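You operate a simulated robot arm through the tools that you are given. There is no shell and no other tool. Be economical: measure what you need, move in short steps, check, and stop when the job is done.

Carry out the task below with a simulated robot arm. There is one attempt and no reset: what you move stays moved.

## Task
Let the iron cool, then put the clamped pipe back in the white cradle.
Fine: park the iron, switch off, watch till the screen shows 55 C or less, then open the yellow clamp.
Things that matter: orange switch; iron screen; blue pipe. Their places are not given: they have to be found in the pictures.

The check looks at the end state, three seconds after you hand in, the way a careful person would. Anything else that was tipped, shoved, dropped, spilled or broken makes it a failure.

## Robot
A 6-joint arm with a two-finger parallel gripper, fixed in place. Base frame: the origin is at the foot of the arm, x ahead of it, y to its left, z up. Readings come in mm, rad, newtons and seconds.
Its first joint turns from -1.152 to 1.152 rad. Payload 2.7 kg.
Tool frame: the origin (TCP) lies between the finger pads and is the grasp point; the fingertips stand 23 mm ahead of it; z points along the fingers, y is the line along which they close. The gripper opens to 94 mm. The fingers are 38 mm wide and 10 mm thick; the gripper's body (54 by 96 mm) begins 39 mm behind the TCP.
Orientation is told as [roll, pitch, yaw] about the base's x, y, z axes, in that order, counted from this pose: with the fingers straight down and closing along the base's y, the tool's x points along the base's -x, its y along +y and its z along -z.

## Interface
- The arm moves only by the tool send_rows. Its argument "moves" is a list of rows, each a list of 3 entries, a list of its own where there are three numbers: the shift along the base's x, y, z in mm, then the turn, a rotation vector about the base's x, y, z in rad, then the gripper command, from -1 (shut) to 1 (fully open), values between in proportion. In form: [[[dx, dy, dz], [rx, ry, rz], jaw], ...]. A call has 1 to 10 rows; each row shifts and turns the commanded pose from where the row before left it. Rows are played at 5 a second. More than 50 mm and 0.15 rad between two rows, or a gripper value outside its range, and nothing of the call is played. Where a pose cannot be reached the arm comes as near as it can. A force on the tool above 60 N (or 10 N above the force at the start of the call, whichever is more), or a blocked arm, ends the call early, and 0.2 s more pass. The fingers move at their own pace (about 45 mm/s each) and stop on an object; they squeeze with about 39 N. The grip force told is the motor's: it shows also when the fingers shut on nothing. Time passes only in rows, and 0.2 s behind the last, so rows that do not move let the fingers close. It gives the time, the measured TCP pose, the force on the tool (base axes), the opening and the grip force at its end, in the units of the frame above (readings bear some noise).
- Cameras (640 x 400 px; columns grow to the right, rows downward): "scene" is fixed at [84.6, -437.4, 1423.1]; the picture's right is [0.65, -0.76, 0.00], its down [-0.36, -0.30, -0.88] and it looks along [0.67, 0.57, -0.47] (base axes); focal length 339 px, centre (320, 200). "wrist" rides on the gripper at [-39, 0, -44] in the tool frame; the picture's right is [0.00, -1.00, 0.00], its down [0.97, 0.00, -0.24] and it looks along [0.24, 0.00, 0.97] (tool axes); focal length 218 px, centre (320, 200).
- camera(camera): a new picture of that camera. No time passes.
- point_at(camera, pixels): for up to 12 pixels [column, row] of the newest picture of that camera ("zoom" is the newest enlarged one), the place [x, y, z] in the base frame of the surface seen there, good to about 2 mm, but the place of the scene camera against the robot may be out by one fixed shift of up to 12 mm in any direction. No time passes.
- enlarge(camera, box): a new picture of the part [left, top, right, bottom] of that camera's present view, enlarged. No time passes.
- finish_job(): hands the job in; it is judged then, once.

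Go step by step. Measure first, check grasps and placings, and put right what went wrong. The budget is 80 turns and 46 pictures, counting those below and the enlarged ones. Unless the task says otherwise, let go and move clear before handing in, and close with one line.

The tools are called after ">>>" as a command line: name --argument value ..., lists and objects as JSON in quotes. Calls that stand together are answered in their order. send_rows: Moves the arm, as the interface text tells. Its arguments: {"type":"object","properties":{"moves":{"type":"array","items":{"type":"array"}}},"required":["moves"]} The other tools are called the same way: camera (camera) takes a picture; point_at (camera, pixels) gives the place of the surface under pixels of a picture; enlarge (camera, box) takes an enlarged picture of a part of a camera's view; finish_job () hands the job in.

At the start:

```text
time: 0.0
position: [351.0, -75.0, 1268.7]
orientation: [0.001, 0.001, -0.001]
force: [-0.1, 0.3, 0.4]
grip_width: 93.9
grasp_force: 0.1
```

scene: 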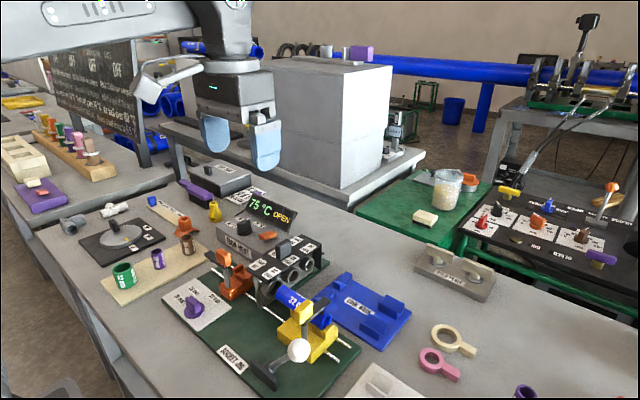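
wrist: 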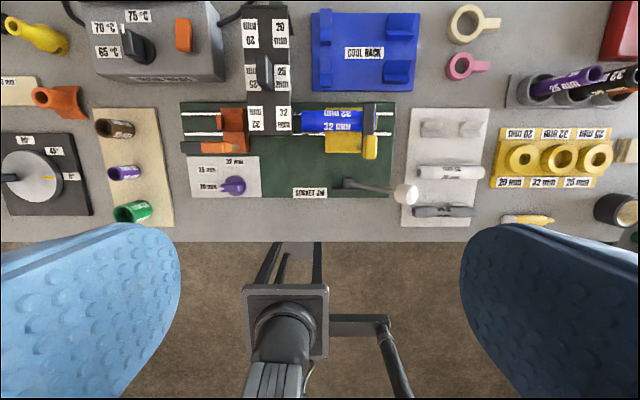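

The scene shows a screen "75 °C OPEN" near (270,212), an orange switch near (268,235), and the blue pipe in a yellow clamp near (300,310). I'll enlarge these areas for detail.

>>> enlarge --camera "scene" --box '[160, 170, 360, 295]'

>>> enlarge --camera "scene" --box '[200, 240, 440, 390]'

>>> enlarge --camera "wrist" --box '[170, 0, 430, 210]'

```text
3.20 times, centred on (260, 232) of scene
```

zoom: 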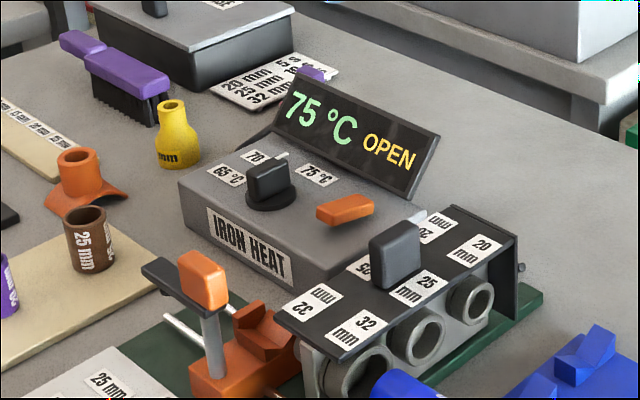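

```text
2.67 times, centred on (320, 315) of scene
```

zoom: 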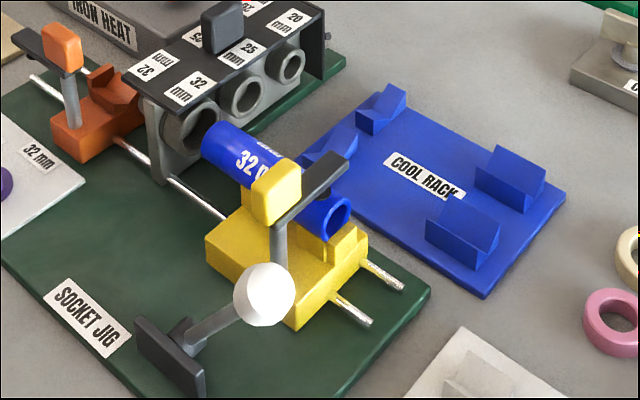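

```text
1.90 times, centred on (300, 105) of wrist
```

zoom: 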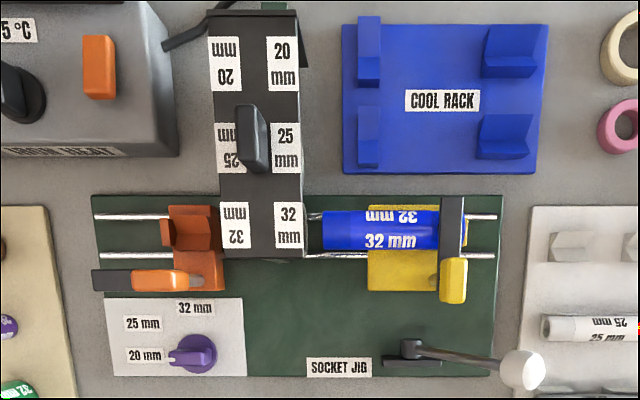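

The zoom shows the iron block (handle at zoom (252,140)), the yellow clamp with its bar lying over the blue pipe, and an orange paddle at (98,68). I'll measure these, plus the cradle, with the wrist camera.

>>> point_at --camera "zoom" --pixels '[[98, 45], [98, 90], [242, 110], [260, 165], [452, 268], [452, 295], [452, 205], [330, 232], [460, 232], [165, 280], [100, 280], [140, 90]]'

>>> point_at --camera "wrist" --pixels '[[434, 129], [470, 129], [450, 129], [450, 150], [422, 171], [480, 172], [405, 194], [258, 115], [280, 115], [185, 25], [185, 45], [160, 70]]'

>>> enlarge --camera "wrist" --box '[390, 95, 500, 235]'

```text
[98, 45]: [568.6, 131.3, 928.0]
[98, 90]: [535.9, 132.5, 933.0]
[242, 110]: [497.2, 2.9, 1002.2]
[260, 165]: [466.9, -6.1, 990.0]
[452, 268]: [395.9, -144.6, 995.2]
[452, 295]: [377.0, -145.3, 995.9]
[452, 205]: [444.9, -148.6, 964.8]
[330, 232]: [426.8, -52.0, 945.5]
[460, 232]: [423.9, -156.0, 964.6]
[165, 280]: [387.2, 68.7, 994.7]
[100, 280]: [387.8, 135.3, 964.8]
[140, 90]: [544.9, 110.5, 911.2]
```

```text
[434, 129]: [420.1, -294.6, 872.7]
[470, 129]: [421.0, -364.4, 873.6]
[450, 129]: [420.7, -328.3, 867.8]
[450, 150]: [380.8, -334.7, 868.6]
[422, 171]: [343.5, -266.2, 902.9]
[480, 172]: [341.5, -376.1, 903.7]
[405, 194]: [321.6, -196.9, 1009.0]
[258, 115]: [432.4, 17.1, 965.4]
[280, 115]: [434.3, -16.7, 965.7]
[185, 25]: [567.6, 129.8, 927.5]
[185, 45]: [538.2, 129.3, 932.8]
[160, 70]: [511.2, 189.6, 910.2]
```

```text
2.86 times, centred on (445, 165) of wrist
```

zoom: 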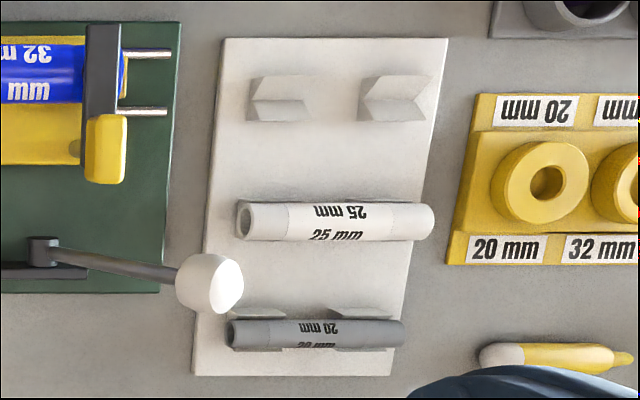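

Wrist measurements put the switch at about (553,131,930), the iron handle at (482,-1,1000), and the yellow knob at (386,-145,995). The empty V-blocks of the white cradle are at about (420,-330). I'll move over the iron and switch for a closer look at how they work.

>>> send_rows --moves '[[[24, 20, -10], [0, 0, 0], 1], [[24, 20, -10], [0, 0, 0], 1], [[24, 20, -10], [0, 0, 0], 1], [[24, 20, -10], [0, 0, 0], 1], [[24, 20, -10], [0, 0, 0], 1]]'

>>> camera --camera "wrist"

>>> point_at --camera "scene" --pixels '[[380, 230], [440, 310], [440, 252], [305, 308], [380, 375]]'

```text
time: 1.2
position: [471.3, 24.7, 1217.6]
orientation: [0.001, -0.002, 0.001]
force: [0.7, 0.3, 0.0]
grip_width: 94.3
grasp_force: 0.0
```

```text
39 pictures are left
```

wrist: 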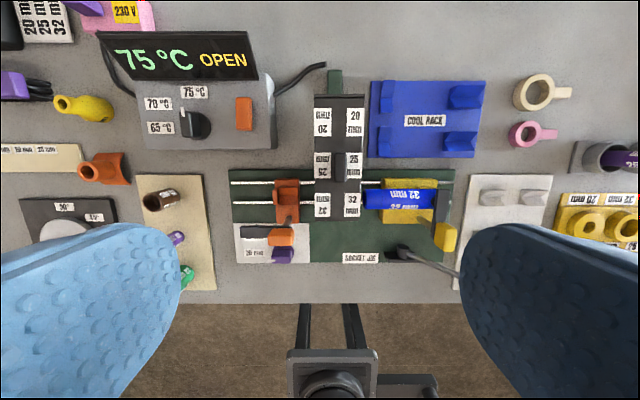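

```text
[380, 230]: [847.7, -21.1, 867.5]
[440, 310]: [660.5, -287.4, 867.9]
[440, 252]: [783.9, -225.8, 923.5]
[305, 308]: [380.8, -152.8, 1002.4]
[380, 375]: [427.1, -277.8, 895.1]
```

The screen reads 75 °C OPEN, and the iron is a long block along x over the rails with a green strip behind it at (335,80). I'll zoom on the iron, switch and screen, and check the table height.

>>> enlarge --camera "wrist" --box '[220, 60, 480, 275]'

>>> enlarge --camera "wrist" --box '[90, 20, 290, 160]'

>>> point_at --camera "wrist" --pixels '[[335, 72], [335, 100], [335, 155], [335, 215], [300, 110], [540, 70], [462, 160], [244, 100], [244, 128], [225, 110], [265, 110], [400, 235]]'

```text
1.86 times, centred on (350, 168) of wrist
```

zoom: 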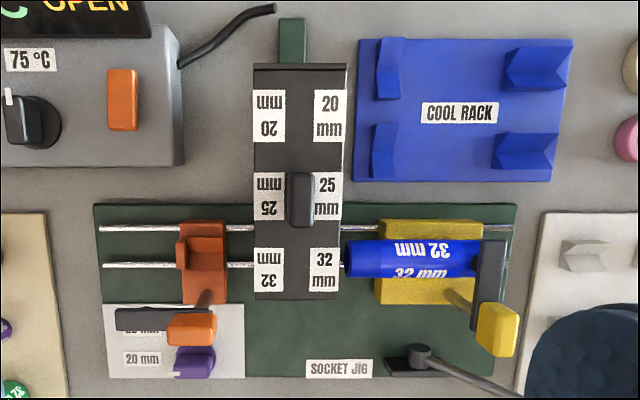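

```text
2.86 times, centred on (190, 90) of wrist
```

zoom: 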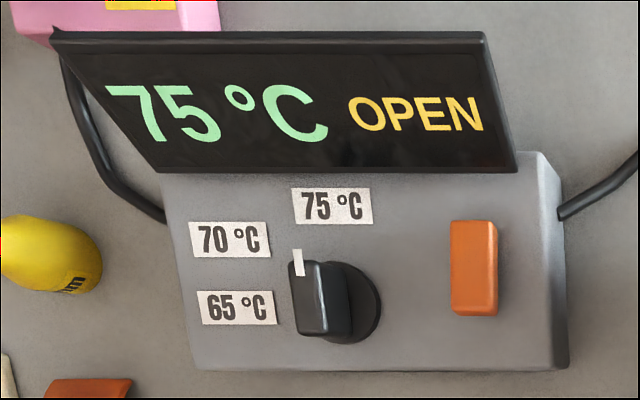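

```text
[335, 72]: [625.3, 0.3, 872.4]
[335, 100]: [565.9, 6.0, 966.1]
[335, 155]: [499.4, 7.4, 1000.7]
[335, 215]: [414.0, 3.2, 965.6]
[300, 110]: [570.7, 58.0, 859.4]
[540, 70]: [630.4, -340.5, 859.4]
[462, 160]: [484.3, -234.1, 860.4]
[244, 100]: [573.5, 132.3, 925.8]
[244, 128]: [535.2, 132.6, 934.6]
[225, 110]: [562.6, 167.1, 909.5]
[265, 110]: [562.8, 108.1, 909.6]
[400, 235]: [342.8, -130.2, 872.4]
```

The table reads z≈860 from the wrist camera. The switch is a rocker whose near end sits higher (935 against 926). I need to see how the iron is mounted, either sliding or hinged at its far end, so I'll zoom there.

>>> enlarge --camera "scene" --box '[240, 220, 340, 310]'

>>> enlarge --camera "wrist" --box '[295, 60, 385, 225]'

```text
4.44 times, centred on (290, 265) of scene
```

zoom: 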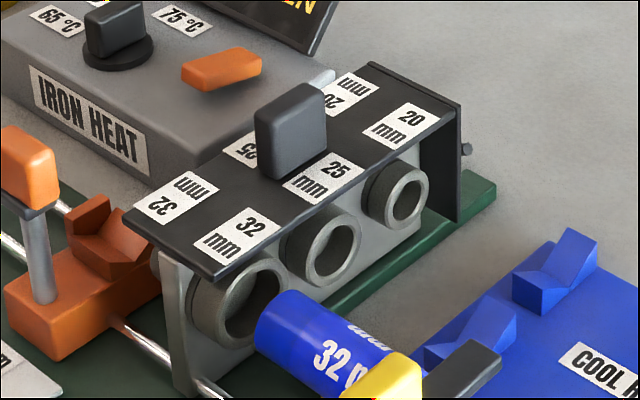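

```text
2.42 times, centred on (340, 142) of wrist
```

zoom: 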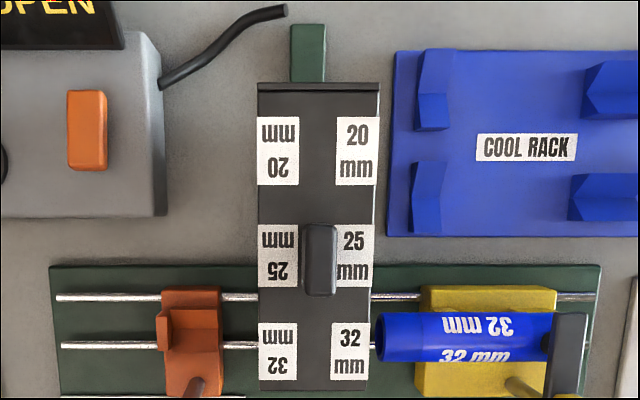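

The iron sits on a green strip running along x, with free strip behind it (x 590 to 635), so it seems to slide back. I'll grip its handle at (485,1,1000) and feel which way it moves, descending with the jaw half open.

>>> send_rows --moves '[[[7, -12, -45], [0, 0, 0], 0.2], [[7, -12, -45], [0, 0, 0], 0.2], [[0, 0, -45], [0, 0, 0], 0.2], [[0, 0, -45], [0, 0, 0], 0.2], [[0, 0, -25], [0, 0, 0], 0.2], [[0, 0, -15], [0, 0, 0], 0.2], [[0, 0, 0], [0, 0, 0], 0.2]]'

>>> camera --camera "wrist"

```text
time: 2.8
position: [483.8, 1.2, 999.6]
orientation: [0.0, -0.002, -0.001]
force: [0.0, 0.6, -0.7]
grip_width: 56.4
grasp_force: 0.0
```

```text
34 pictures are left
```

wrist: 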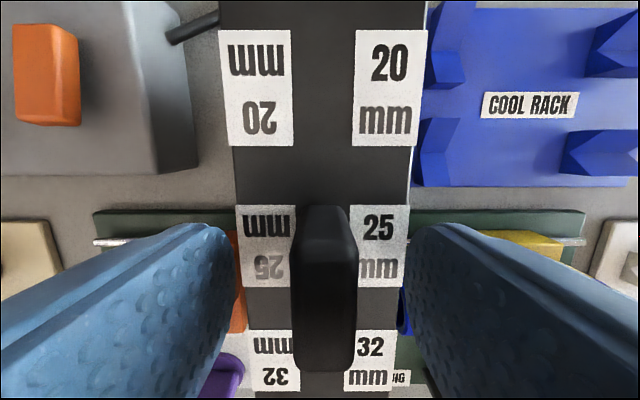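

The handle is centred between the pads (px 325). I'll lower 7 mm and close.

>>> send_rows --moves '[[[0, 0, -7], [0, 0, 0], 0.2], [[0, 0, 0], [0, 0, 0], -1], [[0, 0, 0], [0, 0, 0], -1], [[0, 0, 0], [0, 0, 0], -1], [[0, 0, 0], [0, 0, 0], -1]]'

```text
time: 4.0
position: [485.1, -0.3, 992.0]
orientation: [0.0, 0.001, 0.002]
force: [-0.2, -9.2, -3.6]
grip_width: 15.9
grasp_force: 45.1
```

The handle is gripped at 15.9 mm. Now I'll pull gently towards +x.

>>> send_rows --moves '[[[4, 0, 0], [0, 0, 0], -1], [[4, 0, 0], [0, 0, 0], -1], [[4, 0, 0], [0, 0, 0], -1]]'

>>> camera --camera "wrist"

```text
time: 4.8
position: [497.1, 0.3, 991.7]
orientation: [-0.001, 0.0, -0.001]
force: [-0.5, -14.1, 1.8]
grip_width: 15.9
grasp_force: 45.2
```

```text
33 pictures are left
```

wrist: 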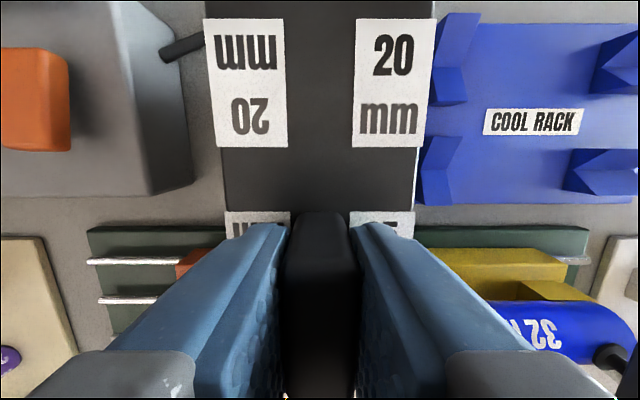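

The iron follows (labels fixed relative to the fingers, low force). I'll continue back, a bit at a time, until it stops.

>>> send_rows --moves '[[[5, 0, 0], [0, 0, 0], -1], [[5, 0, 0], [0, 0, 0], -1], [[5, 0, 0], [0, 0, 0], -1], [[5, 0, 0], [0, 0, 0], -1], [[5, 0, 0], [0, 0, 0], -1], [[5, 0, 0], [0, 0, 0], -1]]'

>>> camera --camera "scene"

```text
time: 6.2
position: [526.5, -0.5, 991.7]
orientation: [-0.002, 0.001, 0.0]
force: [-1.4, -16.8, 4.0]
grip_width: 15.7
grasp_force: 45.2
```

```text
32 pictures are left
```

scene: 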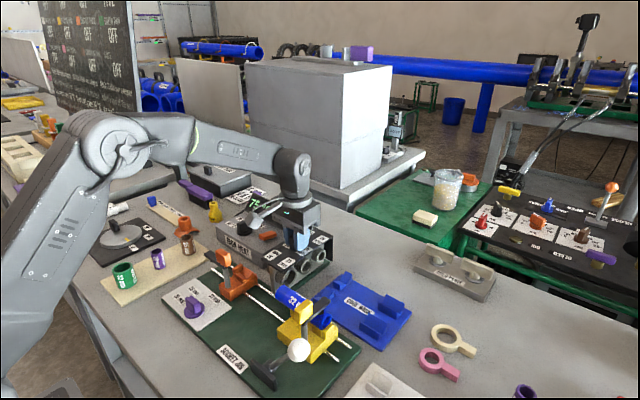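

The iron slides freely backwards. I'll continue to the end stop, and look at the chalkboard, which seems to list "OFF" directions.

>>> send_rows --moves '[[[5, 0, 0], [0, 0, 0], -1], [[5, 0, 0], [0, 0, 0], -1], [[5, 0, 0], [0, 0, 0], -1], [[5, 0, 0], [0, 0, 0], -1], [[5, 0, 0], [0, 0, 0], -1], [[5, 0, 0], [0, 0, 0], -1]]'

>>> enlarge --camera "scene" --box '[45, 0, 150, 145]'

>>> enlarge --camera "scene" --box '[200, 180, 360, 310]'

```text
time: 7.6
position: [553.1, -0.9, 990.4]
orientation: [-0.001, 0.017, -0.002]
force: [-40.1, -17.3, 3.6]
grip_width: 16.0
grasp_force: 44.9
```

```text
2.76 times, centred on (98, 72) of scene
```

zoom: 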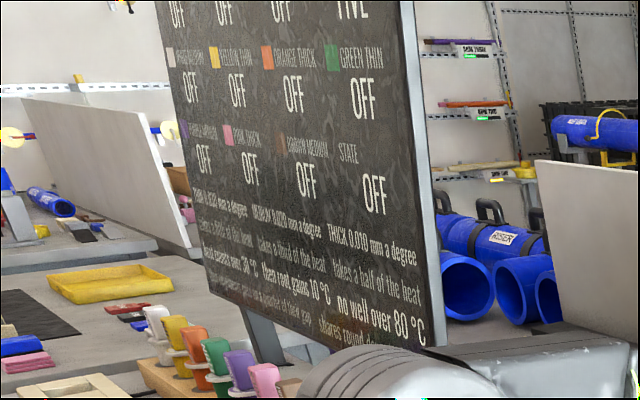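

```text
3.08 times, centred on (280, 245) of scene
```

zoom: 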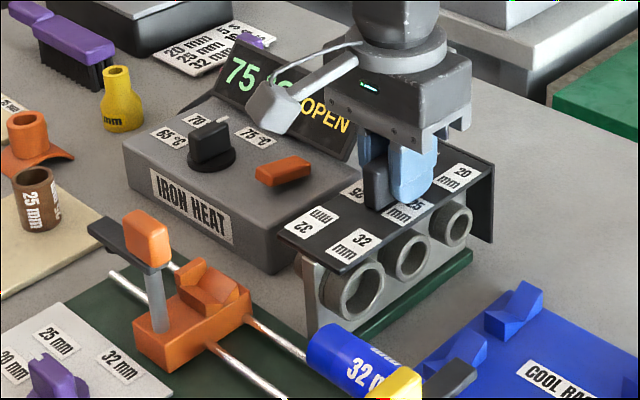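

The force rose to 40 N at x≈553, so the iron has reached its end stop and is parked clear of the rails. I'll release it, lift, and check.

>>> send_rows --moves '[[[-3, 0, 0], [0, 0, 0], -1], [[0, 0, 0], [0, 0, 0], 0.1], [[0, 0, 0], [0, 0, 0], 0.1], [[0, 0, 0], [0, 0, 0], 0.1], [[0, 0, 30], [0, 0, 0], 0.1], [[0, 0, 45], [0, 0, 0], 0.1], [[0, 30, 35], [0, 0, 0], -1], [[0, 40, 0], [0, 0, 0], -1], [[0, 40, 0], [0, 0, 0], -1], [[-12, 22, 0], [0, 0, 0], -1]]'

>>> camera --camera "wrist"

```text
time: 9.8
position: [541.7, 133.4, 1101.5]
orientation: [-0.001, 0.0, -0.001]
force: [-0.1, 0.8, 0.5]
grip_width: 0.2
grasp_force: 39.0
```

```text
29 pictures are left
```

wrist: 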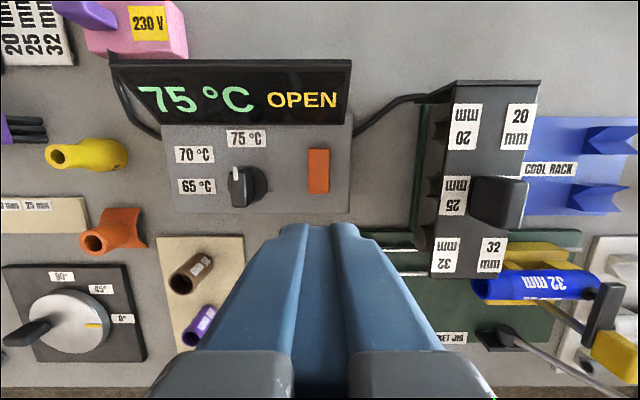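

The iron is parked, and the screen still shows 75 °C. I'll go to the rocker's raised near end at (540,132,935) with closed fingers and approach from above.

>>> send_rows --moves '[[[-15, -1, -40], [0, 0, 0], -1], [[0, 0, -40], [0, 0, 0], -1], [[0, 0, -40], [0, 0, 0], -1], [[0, 0, -14], [0, 0, 0], -1]]'

>>> camera --camera "wrist"

>>> enlarge --camera "scene" --box '[210, 190, 310, 265]'

```text
time: 10.8
position: [526.9, 133.0, 967.8]
orientation: [0.0, -0.002, 0.001]
force: [-0.1, 0.5, -0.6]
grip_width: 0.0
grasp_force: 39.0
```

```text
28 pictures are left
```

wrist: 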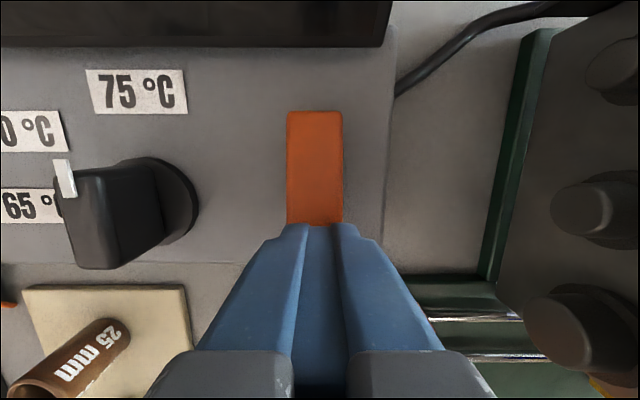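

```text
5.33 times, centred on (260, 228) of scene
```

zoom: 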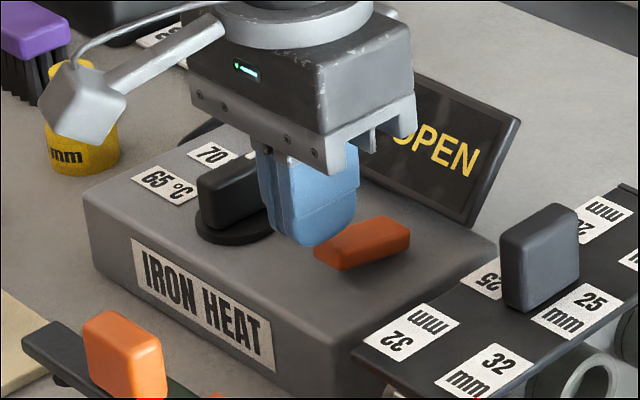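

The fingertips sit just above the near end of the rocker and clear of the dial. I'll press down in small steps.

>>> send_rows --moves '[[[0, 0, -4], [0, 0, 0], -1], [[0, 0, -4], [0, 0, 0], -1], [[0, 0, -3], [0, 0, 0], -1], [[0, 0, -3], [0, 0, 0], -1], [[0, 0, -3], [0, 0, 0], -1]]'

>>> enlarge --camera "scene" --box '[210, 190, 310, 265]'

```text
time: 12.0
position: [526.9, 131.6, 951.8]
orientation: [0.0, -0.002, 0.001]
force: [-1.8, 0.7, 3.5]
grip_width: 0.0
grasp_force: 38.7
```

```text
5.33 times, centred on (260, 228) of scene
```

zoom: 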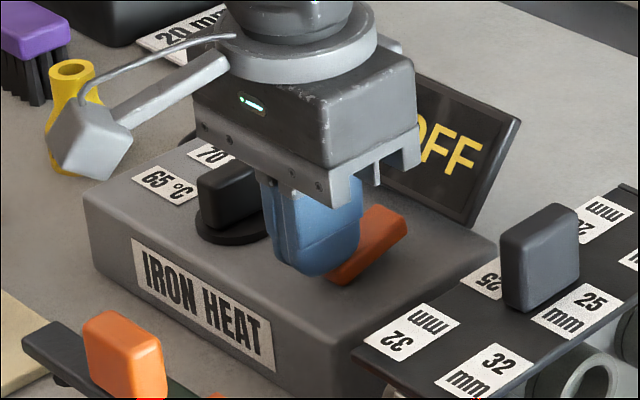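

The display now says OFF and the rocker has tilted over. I'll lift away and move towards the yellow clamp while it cools.

>>> send_rows --moves '[[[0, 0, 40], [0, 0, 0], -1], [[0, 0, 48], [0, 0, 0], -1], [[0, 0, 48], [0, 0, 0], 0], [[-20, -40, 0], [0, 0, 0], 0], [[-20, -40, 0], [0, 0, 0], 0], [[-20, -40, 0], [0, 0, 0], 0], [[-20, -40, 0], [0, 0, 0], 0], [[-20, -40, 0], [0, 0, 0], 0], [[-20, -40, 0], [0, 0, 0], 0], [[-20, -40, 0], [0, 0, 0], 0]]'

>>> enlarge --camera "scene" --box '[210, 170, 330, 265]'

>>> camera --camera "wrist"

```text
time: 14.2
position: [385.0, -148.5, 1086.9]
orientation: [0.001, -0.002, 0.0]
force: [-0.1, -0.2, -0.4]
grip_width: 46.8
grasp_force: 0.1
```

```text
4.21 times, centred on (270, 218) of scene
```

zoom: 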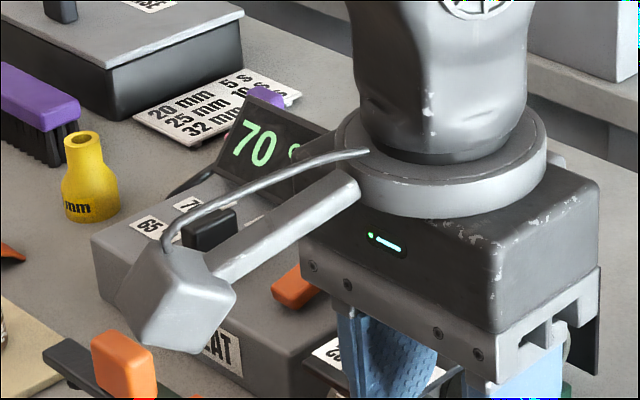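

```text
24 pictures are left
```

wrist: 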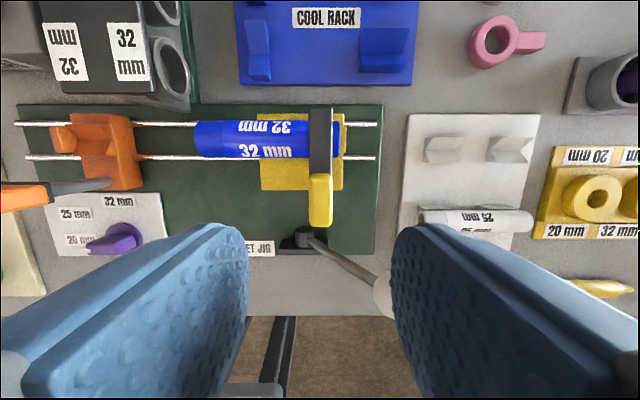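

Cooling is quick: 70 °C after about 2 s. While waiting, I'll measure the clamp knob, bar, pipe and empty cradle V-blocks from here.

>>> point_at --camera "wrist" --pixels '[[320, 178], [320, 200], [311, 190], [330, 190], [320, 115], [320, 165], [200, 138], [250, 138], [300, 138], [342, 138], [440, 150], [510, 150]]'

>>> enlarge --camera "wrist" --box '[180, 90, 360, 250]'

>>> send_rows --moves '[[[0, 0, 0], [0, 0, 0], 0], [[0, 0, 0], [0, 0, 0], 0], [[0, 0, 0], [0, 0, 0], 0], [[0, 0, 0], [0, 0, 0], 0], [[0, 0, 0], [0, 0, 0], 0], [[0, 0, 0], [0, 0, 0], 0], [[0, 0, 0], [0, 0, 0], 0], [[0, 0, 0], [0, 0, 0], 0], [[0, 0, 0], [0, 0, 0], 0], [[0, 0, 0], [0, 0, 0], 0]]'

```text
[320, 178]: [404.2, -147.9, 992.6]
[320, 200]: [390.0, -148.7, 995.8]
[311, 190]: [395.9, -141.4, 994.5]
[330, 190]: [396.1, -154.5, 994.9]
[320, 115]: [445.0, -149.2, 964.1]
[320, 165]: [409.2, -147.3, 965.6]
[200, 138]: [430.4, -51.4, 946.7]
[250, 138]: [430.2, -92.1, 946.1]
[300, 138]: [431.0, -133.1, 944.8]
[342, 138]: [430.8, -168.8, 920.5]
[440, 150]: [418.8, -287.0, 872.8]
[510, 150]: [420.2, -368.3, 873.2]
```

```text
2.50 times, centred on (270, 170) of wrist
```

zoom: 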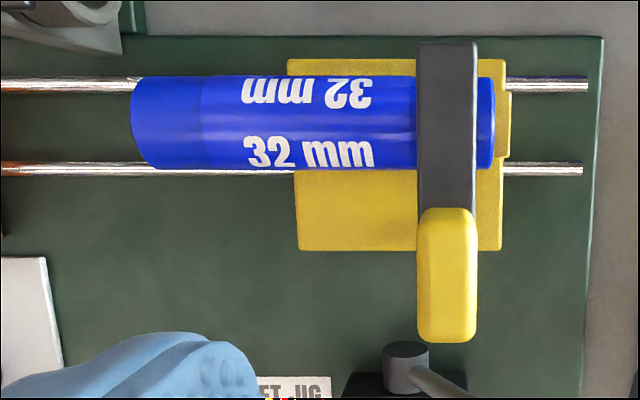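

```text
time: 16.4
position: [384.7, -148.9, 1086.6]
orientation: [0.0, -0.001, 0.0]
force: [-0.4, -0.1, 0.5]
grip_width: 47.0
grasp_force: 0.0
```

The knob is at (388,-148), z 968–995, with its bar over the pipe. The open orange clamp shows that the bar swings 90° about the post. Checking the temperature first.

>>> send_rows --moves '[[[0, 0, 0], [0, 0, 0], 0], [[0, 0, 0], [0, 0, 0], 0], [[0, 0, 0], [0, 0, 0], 0], [[0, 0, 0], [0, 0, 0], 0], [[0, 0, 0], [0, 0, 0], 0], [[0, 0, 0], [0, 0, 0], 0], [[0, 0, 0], [0, 0, 0], 0], [[0, 0, 0], [0, 0, 0], 0], [[0, 0, 0], [0, 0, 0], 0], [[0, 0, 0], [0, 0, 0], 0]]'

>>> send_rows --moves '[[[0, 0, 0], [0, 0, 0], 0], [[0, 0, 0], [0, 0, 0], 0], [[0, 0, 0], [0, 0, 0], 0], [[0, 0, 0], [0, 0, 0], 0], [[0, 0, 0], [0, 0, 0], 0], [[0, 0, 0], [0, 0, 0], 0], [[0, 0, 0], [0, 0, 0], 0], [[0, 0, 0], [0, 0, 0], 0], [[0, 0, 0], [0, 0, 0], 0], [[0, 0, 0], [0, 0, 0], 0]]'

>>> enlarge --camera "scene" --box '[210, 170, 330, 265]'

```text
time: 18.6
position: [385.5, -147.7, 1087.3]
orientation: [-0.001, -0.001, 0.0]
force: [0.0, -0.7, 1.0]
grip_width: 47.1
grasp_force: 0.1
```

```text
time: 20.8
position: [385.9, -148.7, 1087.1]
orientation: [-0.001, 0.0, 0.0]
force: [-1.1, -0.3, 0.8]
grip_width: 47.0
grasp_force: 0.1
```

```text
4.21 times, centred on (270, 218) of scene
```

zoom: 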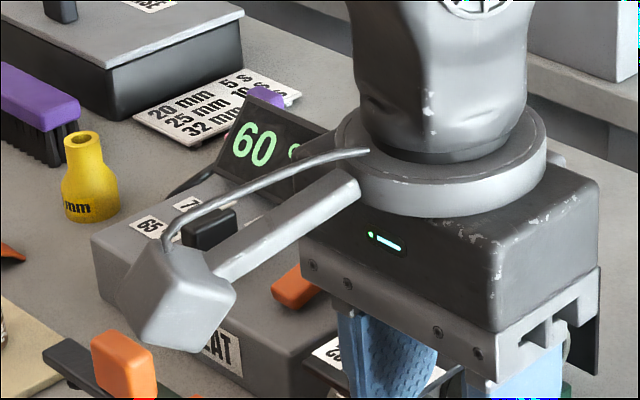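

60 °C at t=20.8, so about 5 s more is needed. I'll wait and check again.

>>> send_rows --moves '[[[0, 0, 0], [0, 0, 0], 0], [[0, 0, 0], [0, 0, 0], 0], [[0, 0, 0], [0, 0, 0], 0], [[0, 0, 0], [0, 0, 0], 0], [[0, 0, 0], [0, 0, 0], 0], [[0, 0, 0], [0, 0, 0], 0], [[0, 0, 0], [0, 0, 0], 0], [[0, 0, 0], [0, 0, 0], 0], [[0, 0, 0], [0, 0, 0], 0], [[0, 0, 0], [0, 0, 0], 0]]'

>>> send_rows --moves '[[[0, 0, 0], [0, 0, 0], 0], [[0, 0, 0], [0, 0, 0], 0], [[0, 0, 0], [0, 0, 0], 0], [[0, 0, 0], [0, 0, 0], 0], [[0, 0, 0], [0, 0, 0], 0], [[0, 0, 0], [0, 0, 0], 0], [[0, 0, 0], [0, 0, 0], 0], [[0, 0, 0], [0, 0, 0], 0], [[0, 0, 0], [0, 0, 0], 0], [[0, 0, 0], [0, 0, 0], 0]]'

>>> send_rows --moves '[[[0, 0, 0], [0, 0, 0], 0], [[0, 0, 0], [0, 0, 0], 0], [[0, 0, 0], [0, 0, 0], 0], [[0, 0, 0], [0, 0, 0], 0], [[0, 0, 0], [0, 0, 0], 0], [[0, 0, 0], [0, 0, 0], 0], [[0, 0, 0], [0, 0, 0], 0], [[0, 0, 0], [0, 0, 0], 0], [[0, 0, 0], [0, 0, 0], 0], [[0, 0, 0], [0, 0, 0], 0]]'

>>> enlarge --camera "scene" --box '[210, 170, 330, 265]'

```text
time: 23.0
position: [385.3, -147.5, 1087.6]
orientation: [0.0, 0.0, 0.0]
force: [0.5, 0.2, 0.5]
grip_width: 47.1
grasp_force: 0.0
```

```text
time: 25.2
position: [385.5, -147.6, 1086.6]
orientation: [0.001, 0.001, 0.002]
force: [-0.8, 0.3, -0.6]
grip_width: 47.0
grasp_force: 0.0
```

```text
time: 27.4
position: [385.5, -148.5, 1088.1]
orientation: [-0.002, 0.001, -0.001]
force: [0.6, 0.1, 0.3]
grip_width: 47.0
grasp_force: 0.0
```

```text
4.21 times, centred on (270, 218) of scene
```

zoom: 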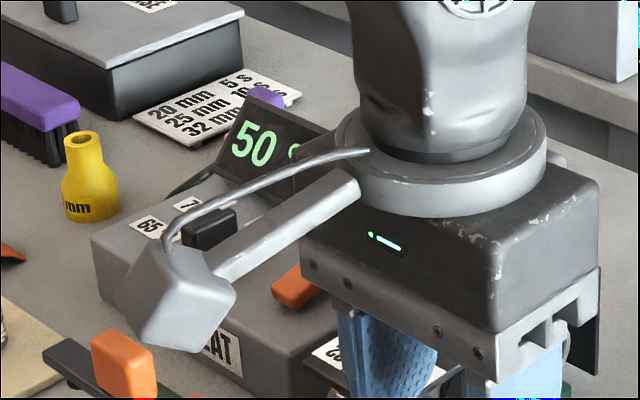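

The screen shows 50, at or below 55 °C, so the clamp may be opened. I'll descend onto the yellow knob and grip it.

>>> send_rows --moves '[[[2, 0, -40], [0, 0, 0], 0], [[0, 0, -35], [0, 0, 0], 0], [[0, 0, -19], [0, 0, 0], 0], [[0, 0, 0], [0, 0, 0], -1], [[0, 0, 0], [0, 0, 0], -1], [[0, 0, 0], [0, 0, 0], -1], [[0, 0, 0], [0, 0, 0], -1]]'

>>> camera --camera "wrist"

```text
time: 29.0
position: [388.3, -148.5, 991.3]
orientation: [0.001, -0.001, 0.001]
force: [-0.8, -7.5, -7.6]
grip_width: 15.9
grasp_force: 45.0
```

```text
20 pictures are left
```

wrist: 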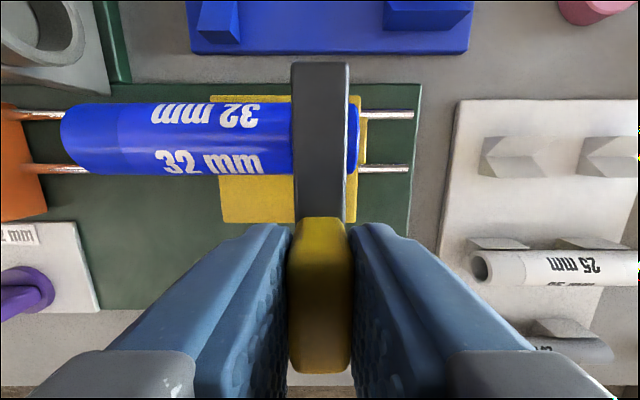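

The knob is gripped at 15.9 mm. I'll try a small turn clockwise (bar towards -y, away from the pipe, mirroring the orange clamp).

>>> send_rows --moves '[[[0, 0, 0], [0, 0, -0.08], -1], [[0, 0, 0], [0, 0, -0.08], -1], [[0, 0, 0], [0, 0, -0.08], -1]]'

>>> camera --camera "wrist"

```text
time: 29.8
position: [388.0, -148.5, 991.4]
orientation: [-0.001, -0.001, -0.242]
force: [0.6, -4.5, -11.4]
grip_width: 15.9
grasp_force: 45.3
```

```text
19 pictures are left
```

wrist: 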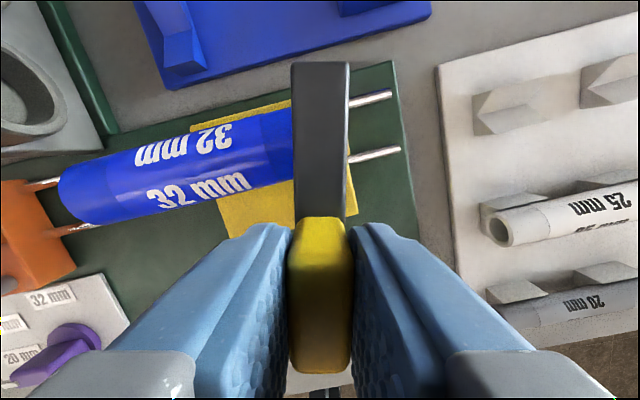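

The bar swings freely clockwise. I'll continue to a full 90°.

>>> send_rows --moves '[[[0, 0, 0], [0, 0, -0.133], -1], [[0, 0, 0], [0, 0, -0.133], -1], [[0, 0, 0], [0, 0, -0.133], -1], [[0, 0, 0], [0, 0, -0.133], -1], [[0, 0, 0], [0, 0, -0.133], -1], [[0, 0, 0], [0, 0, -0.133], -1], [[0, 0, 0], [0, 0, -0.133], -1], [[0, 0, 0], [0, 0, -0.133], -1], [[0, 0, 0], [0, 0, -0.133], -1], [[0, 0, 0], [0, 0, -0.133], -1]]'

>>> camera --camera "scene"

```text
time: 32.0
position: [389.6, -148.7, 992.4]
orientation: [-0.004, 0.001, -1.572]
force: [-10.3, -6.4, -12.5]
grip_width: 15.8
grasp_force: 45.1
```

```text
18 pictures are left
```

scene: 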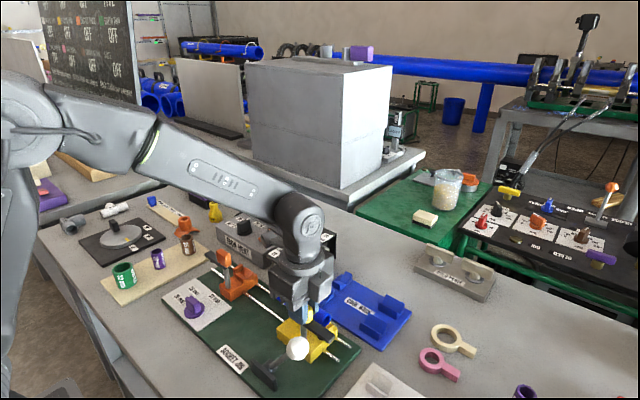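

The bar is turned 90°. I'll open, lift straight up and look at the pipe. The current yaw already suits gripping the pipe across.

>>> send_rows --moves '[[[0, 0, 0], [0, 0, 0], -0.2], [[0, 0, 0], [0, 0, 0], -0.2], [[0, 0, 0], [0, 0, 0], -0.2], [[0, 0, 20], [0, 0, 0], -0.2], [[0, 0, 40], [0, 0, 0], -0.2], [[0, 0, 40], [0, 0, 0], 0.2], [[19, 20, 0], [0, 0, 0], 0.2], [[19, 20, 0], [0, 0, 0], 0.2]]'

>>> camera --camera "wrist"

>>> enlarge --camera "scene" --box '[220, 250, 420, 390]'

```text
time: 33.8
position: [426.7, -106.9, 1092.9]
orientation: [-0.002, 0.0, -1.569]
force: [0.7, 0.1, 0.1]
grip_width: 56.6
grasp_force: 0.1
```

```text
17 pictures are left
```

wrist: 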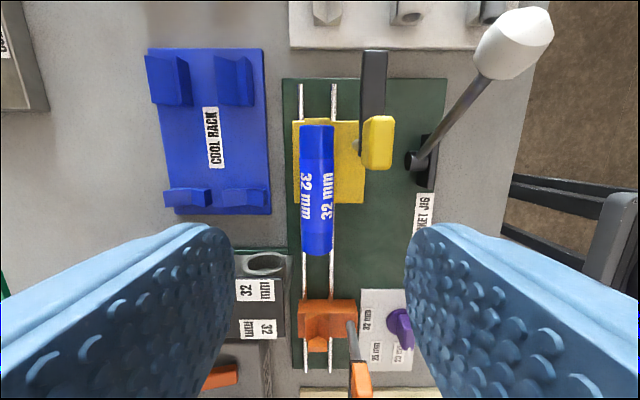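

```text
2.86 times, centred on (320, 320) of scene
```

zoom: 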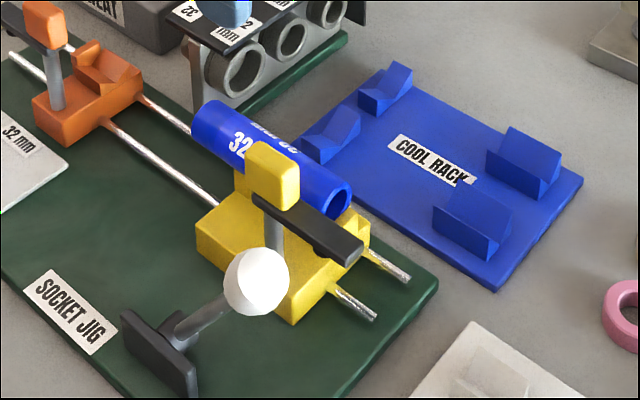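

The clamp is open and the pipe still rests in its seat. Measuring the pipe and the cradle from this view.

>>> point_at --camera "wrist" --pixels '[[317, 130], [317, 160], [317, 190], [317, 220], [317, 248], [302, 190], [331, 190], [326, 12], [408, 15], [470, 12], [325, 25], [345, 190]]'

>>> enlarge --camera "wrist" --box '[260, 70, 420, 270]'

```text
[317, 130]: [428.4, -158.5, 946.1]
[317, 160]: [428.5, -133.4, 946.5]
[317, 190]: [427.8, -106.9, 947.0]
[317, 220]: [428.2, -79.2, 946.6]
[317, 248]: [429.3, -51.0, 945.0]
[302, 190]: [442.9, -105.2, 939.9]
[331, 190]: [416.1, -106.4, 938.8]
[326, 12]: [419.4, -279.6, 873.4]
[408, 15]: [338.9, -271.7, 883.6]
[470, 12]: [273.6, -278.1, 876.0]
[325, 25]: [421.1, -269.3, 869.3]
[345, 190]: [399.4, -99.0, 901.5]
```

```text
2.00 times, centred on (340, 170) of wrist
```

zoom: 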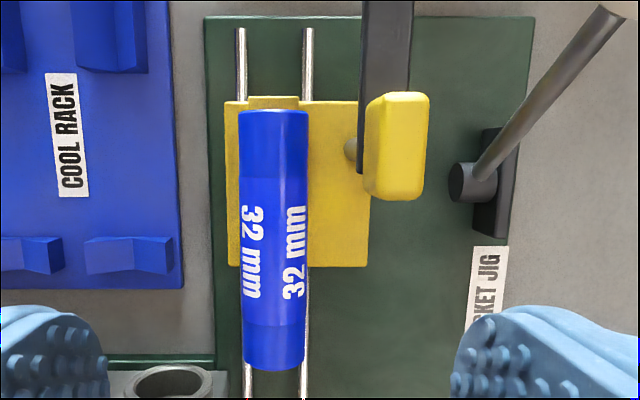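

The pipe axis is at x≈429, z≈931, running y -165 to -48. I'll grip at y≈-97, clear of the knob (y < -132), with tips above the block (z 901). Descend and close.

>>> send_rows --moves '[[[2, 10, -45], [0, 0, 0], 0.1], [[0, 0, -45], [0, 0, 0], 0.1], [[0, 0, -40], [0, 0, 0], 0.1], [[0, 0, -20], [0, 0, 0], 0.1], [[0, 0, -8], [0, 0, 0], 0.1], [[0, 0, 0], [0, 0, 0], 0.1]]'

>>> enlarge --camera "scene" --box '[220, 230, 380, 370]'

```text
time: 35.2
position: [427.6, -98.3, 933.8]
orientation: [-0.001, 0.0, -1.57]
force: [0.9, -0.3, 0.0]
grip_width: 51.7
grasp_force: 0.0
```

```text
2.86 times, centred on (300, 300) of scene
```

zoom: 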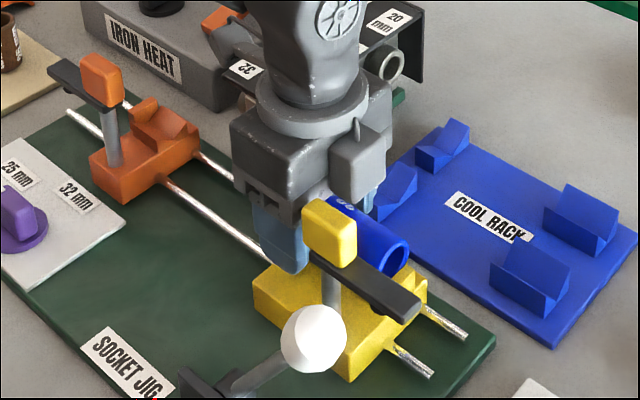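

The fingers straddle the pipe with no contact. I'll close and lift a little.

>>> send_rows --moves '[[[0, 0, 0], [0, 0, 0], -1], [[0, 0, 0], [0, 0, 0], -1], [[0, 0, 0], [0, 0, 0], -1], [[0, 0, 0], [0, 0, 0], -1], [[0, 0, 10], [0, 0, 0], -1], [[0, 0, 20], [0, 0, 0], -1], [[0, 0, 40], [0, 0, 0], -1], [[0, 0, 45], [0, 0, 0], -1]]'

>>> camera --camera "wrist"

```text
time: 37.0
position: [428.1, -97.2, 1051.1]
orientation: [-0.001, -0.001, -1.57]
force: [0.2, 0.8, -0.2]
grip_width: 30.6
grasp_force: 38.8
```

```text
13 pictures are left
```

wrist: 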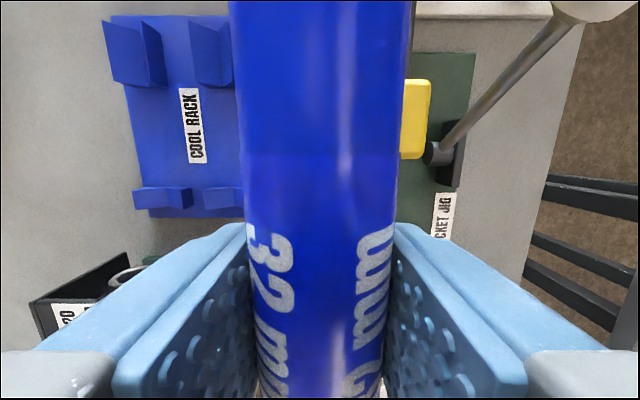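

The pipe is held (30.6 mm) and lifted, extending equally about y≈TCP-10. Before placing, I'll go to the far side of the cradle (x≈512) so the camera can see the empty V-blocks past the pipe.

>>> send_rows --moves '[[[17, -35, 0], [0, 0, 0], -1], [[17, -35, 0], [0, 0, 0], -1], [[17, -35, 0], [0, 0, 0], -1], [[17, -35, 0], [0, 0, 0], -1], [[16, -33, 0], [0, 0, 0], -1]]'

>>> camera --camera "wrist"

```text
time: 38.2
position: [512.3, -271.7, 1050.4]
orientation: [-0.001, 0.001, -1.569]
force: [0.2, 0.4, -1.0]
grip_width: 30.4
grasp_force: 38.9
```

```text
12 pictures are left
```

wrist: 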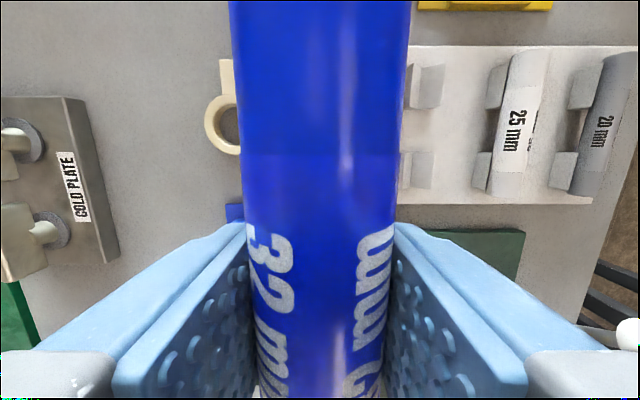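

The empty V-blocks are at (427,85) and (418,170). I'll zoom on them and the occupied ones.

>>> enlarge --camera "wrist" --box '[390, 40, 640, 210]'

```text
2.35 times, centred on (515, 125) of wrist
```

zoom: 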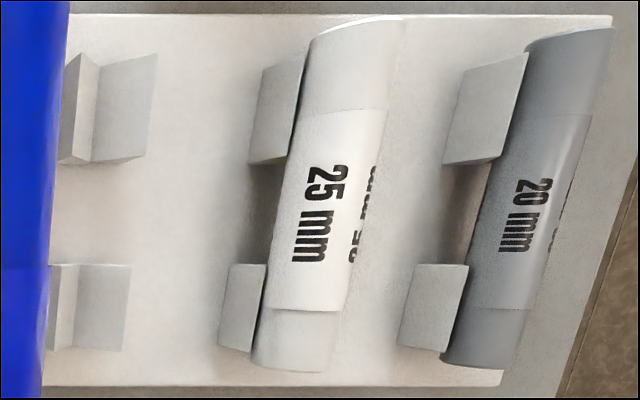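

I'll measure the valley, ridges and ends of the empty V-blocks in this zoom.

>>> point_at --camera "zoom" --pixels '[[96, 110], [104, 110], [125, 110], [145, 110], [82, 110], [74, 110], [75, 310], [90, 310], [122, 310], [62, 310], [120, 60], [100, 345]]'

>>> point_at --camera "wrist" --pixels '[[525, 60], [500, 190], [500, 90], [488, 170], [415, 120], [440, 50], [440, 200]]'

```text
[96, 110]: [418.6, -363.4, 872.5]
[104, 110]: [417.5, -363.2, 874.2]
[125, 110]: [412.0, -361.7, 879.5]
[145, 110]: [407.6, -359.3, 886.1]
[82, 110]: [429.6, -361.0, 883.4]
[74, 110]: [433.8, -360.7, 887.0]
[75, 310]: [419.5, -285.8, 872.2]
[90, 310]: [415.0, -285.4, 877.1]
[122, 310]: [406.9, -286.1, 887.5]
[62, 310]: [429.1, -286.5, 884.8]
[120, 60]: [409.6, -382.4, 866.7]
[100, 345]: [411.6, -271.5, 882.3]
```

```text
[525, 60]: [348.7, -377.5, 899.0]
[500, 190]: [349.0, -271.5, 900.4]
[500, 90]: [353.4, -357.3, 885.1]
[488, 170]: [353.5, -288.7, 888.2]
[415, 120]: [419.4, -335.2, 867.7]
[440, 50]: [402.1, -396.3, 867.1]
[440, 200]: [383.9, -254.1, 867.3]
```

The valley is at x≈419.5, z≈872, with block centres at y -286 and -362 and the gap between them at y -343 to -303. The fingers go in that gap (TCP y=-323, x=419.5). I'll move above and descend to z≈925.

>>> send_rows --moves '[[[-31, -17, 0], [0, 0, 0], -1], [[-31, -17, 0], [0, 0, 0], -1], [[-31, -17, 0], [0, 0, 0], -1], [[0, 0, -40], [0, 0, 0], -1], [[0, 0, -40], [0, 0, 0], -1], [[0, 0, -40], [0, 0, 0], -1], [[0, 0, -5], [0, 0, 0], -1], [[0, 0, 0], [0, 0, 0], -1]]'

>>> camera --camera "wrist"

```text
time: 40.0
position: [420.7, -321.6, 923.1]
orientation: [-0.003, -0.002, -1.57]
force: [-0.6, -0.1, -0.5]
grip_width: 31.0
grasp_force: 38.8
```

```text
10 pictures are left
```

wrist: 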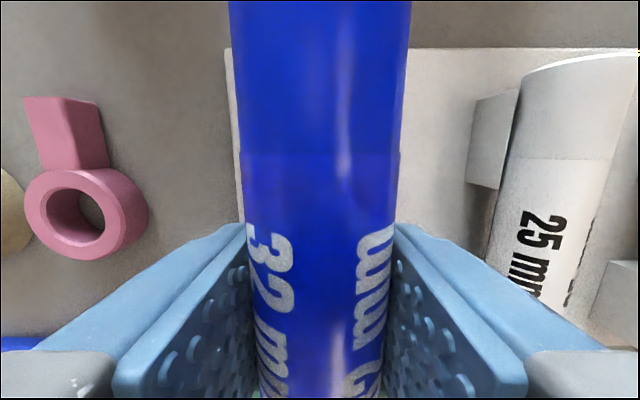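

Clear all round. I'll lower gently to the expected seat height (~897), watching the force.

>>> send_rows --moves '[[[0, 0, -8], [0, 0, 0], -1], [[0, 0, -8], [0, 0, 0], -1], [[0, 0, -4], [0, 0, 0], -1], [[0, 0, -2], [0, 0, 0], -1], [[0, 0, -2], [0, 0, 0], -1], [[0, 0, 0], [0, 0, 0], -1]]'

```text
time: 41.4
position: [420.1, -321.8, 901.6]
orientation: [0.0, -0.001, -1.57]
force: [0.3, -1.1, -0.1]
grip_width: 30.8
grasp_force: 38.6
```

>>> send_rows --moves '[[[0, 0, -1.5], [0, 0, 0], -1], [[0, 0, -1.5], [0, 0, 0], -1], [[0, 0, -1], [0, 0, 0], -1], [[0, 0, 0], [0, 0, 0], -1]]'

```text
time: 42.4
position: [420.0, -322.6, 900.0]
orientation: [0.004, -0.004, -1.568]
force: [-7.7, 4.3, 28.6]
grip_width: 30.6
grasp_force: 38.8
```

Contact was made at z≈900 (28 N) with the fingertips already below the ridges, so the pipe is in the V. I'll relieve slightly and open a little.

>>> send_rows --moves '[[[-0.6, 0, 1], [0, 0, 0], -1], [[0, 0, 0], [0, 0, 0], -1]]'

>>> enlarge --camera "scene" --box '[320, 290, 500, 400]'

```text
time: 43.0
position: [420.3, -322.3, 899.8]
orientation: [0.003, -0.003, -1.568]
force: [2.4, -3.7, 20.3]
grip_width: 31.0
grasp_force: 39.2
```

```text
3.56 times, centred on (410, 345) of scene
```

zoom: 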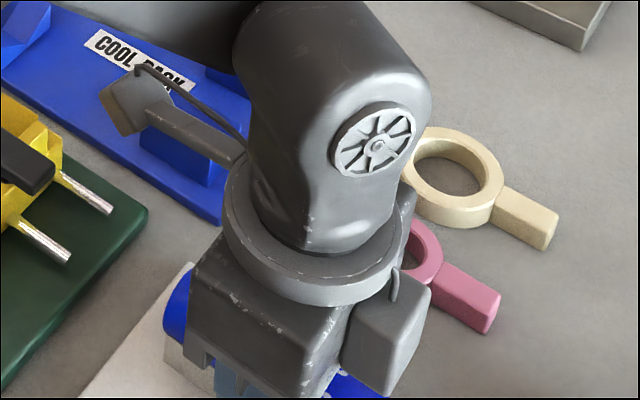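

The pipe looks seated, so I'll open the jaw modestly and lift straight up.

>>> send_rows --moves '[[[0, 0, 0], [0, 0, 0], -0.25], [[0, 0, 0], [0, 0, 0], -0.1], [[0, 0, 0], [0, 0, 0], -0.05], [[0, 0, 0], [0, 0, 0], 0], [[0, 0, 6], [0, 0, 0], 0], [[0, 0, 25], [0, 0, 0], 0], [[0, 0, 40], [0, 0, 0], 0], [[0, 0, 45], [0, 0, 0], 0], [[0, 0, 45], [0, 0, 0], 0]]'

>>> camera --camera "wrist"

```text
time: 45.0
position: [419.1, -323.1, 1059.7]
orientation: [-0.002, 0.0, -1.569]
force: [-0.3, 0.0, 0.5]
grip_width: 47.0
grasp_force: 0.0
```

```text
8 pictures are left
```

wrist: 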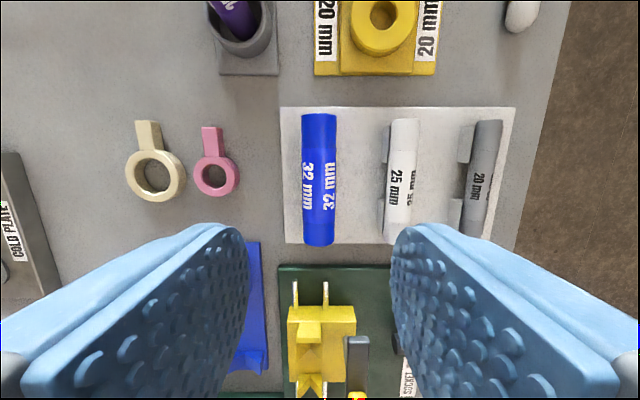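

The blue pipe lies in the cradle. I'll check that it is level and centred.

>>> point_at --camera "wrist" --pixels '[[319, 116], [319, 135], [319, 180], [319, 225], [319, 242], [306, 180], [333, 180], [404, 122], [402, 240], [400, 108], [360, 242]]'

>>> camera --camera "scene"

```text
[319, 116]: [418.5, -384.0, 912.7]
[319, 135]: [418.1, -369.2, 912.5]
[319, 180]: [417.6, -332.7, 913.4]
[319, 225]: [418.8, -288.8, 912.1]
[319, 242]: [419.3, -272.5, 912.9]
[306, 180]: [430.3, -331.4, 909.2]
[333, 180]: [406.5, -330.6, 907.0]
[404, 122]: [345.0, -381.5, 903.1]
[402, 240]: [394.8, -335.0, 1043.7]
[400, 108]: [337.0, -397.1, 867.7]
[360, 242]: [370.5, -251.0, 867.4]
```

```text
7 pictures are left
```

scene: 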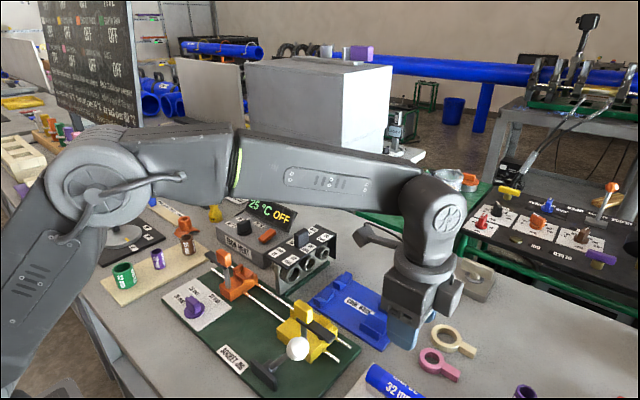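

The pipe is level (top at z≈912.5 along its length), on the V line and centred at y≈-328. The screen reads 25 °C OFF, the iron is parked, the clamp is open and the gripper is clear, so I'm handing in.

>>> finish_job

```text
The job is handed in.
```

I parked the iron, switched it off and waited until the screen showed 50 °C. Then I opened the yellow clamp and put the blue pipe back in the white cradle, where it lies level, and handed in the job.
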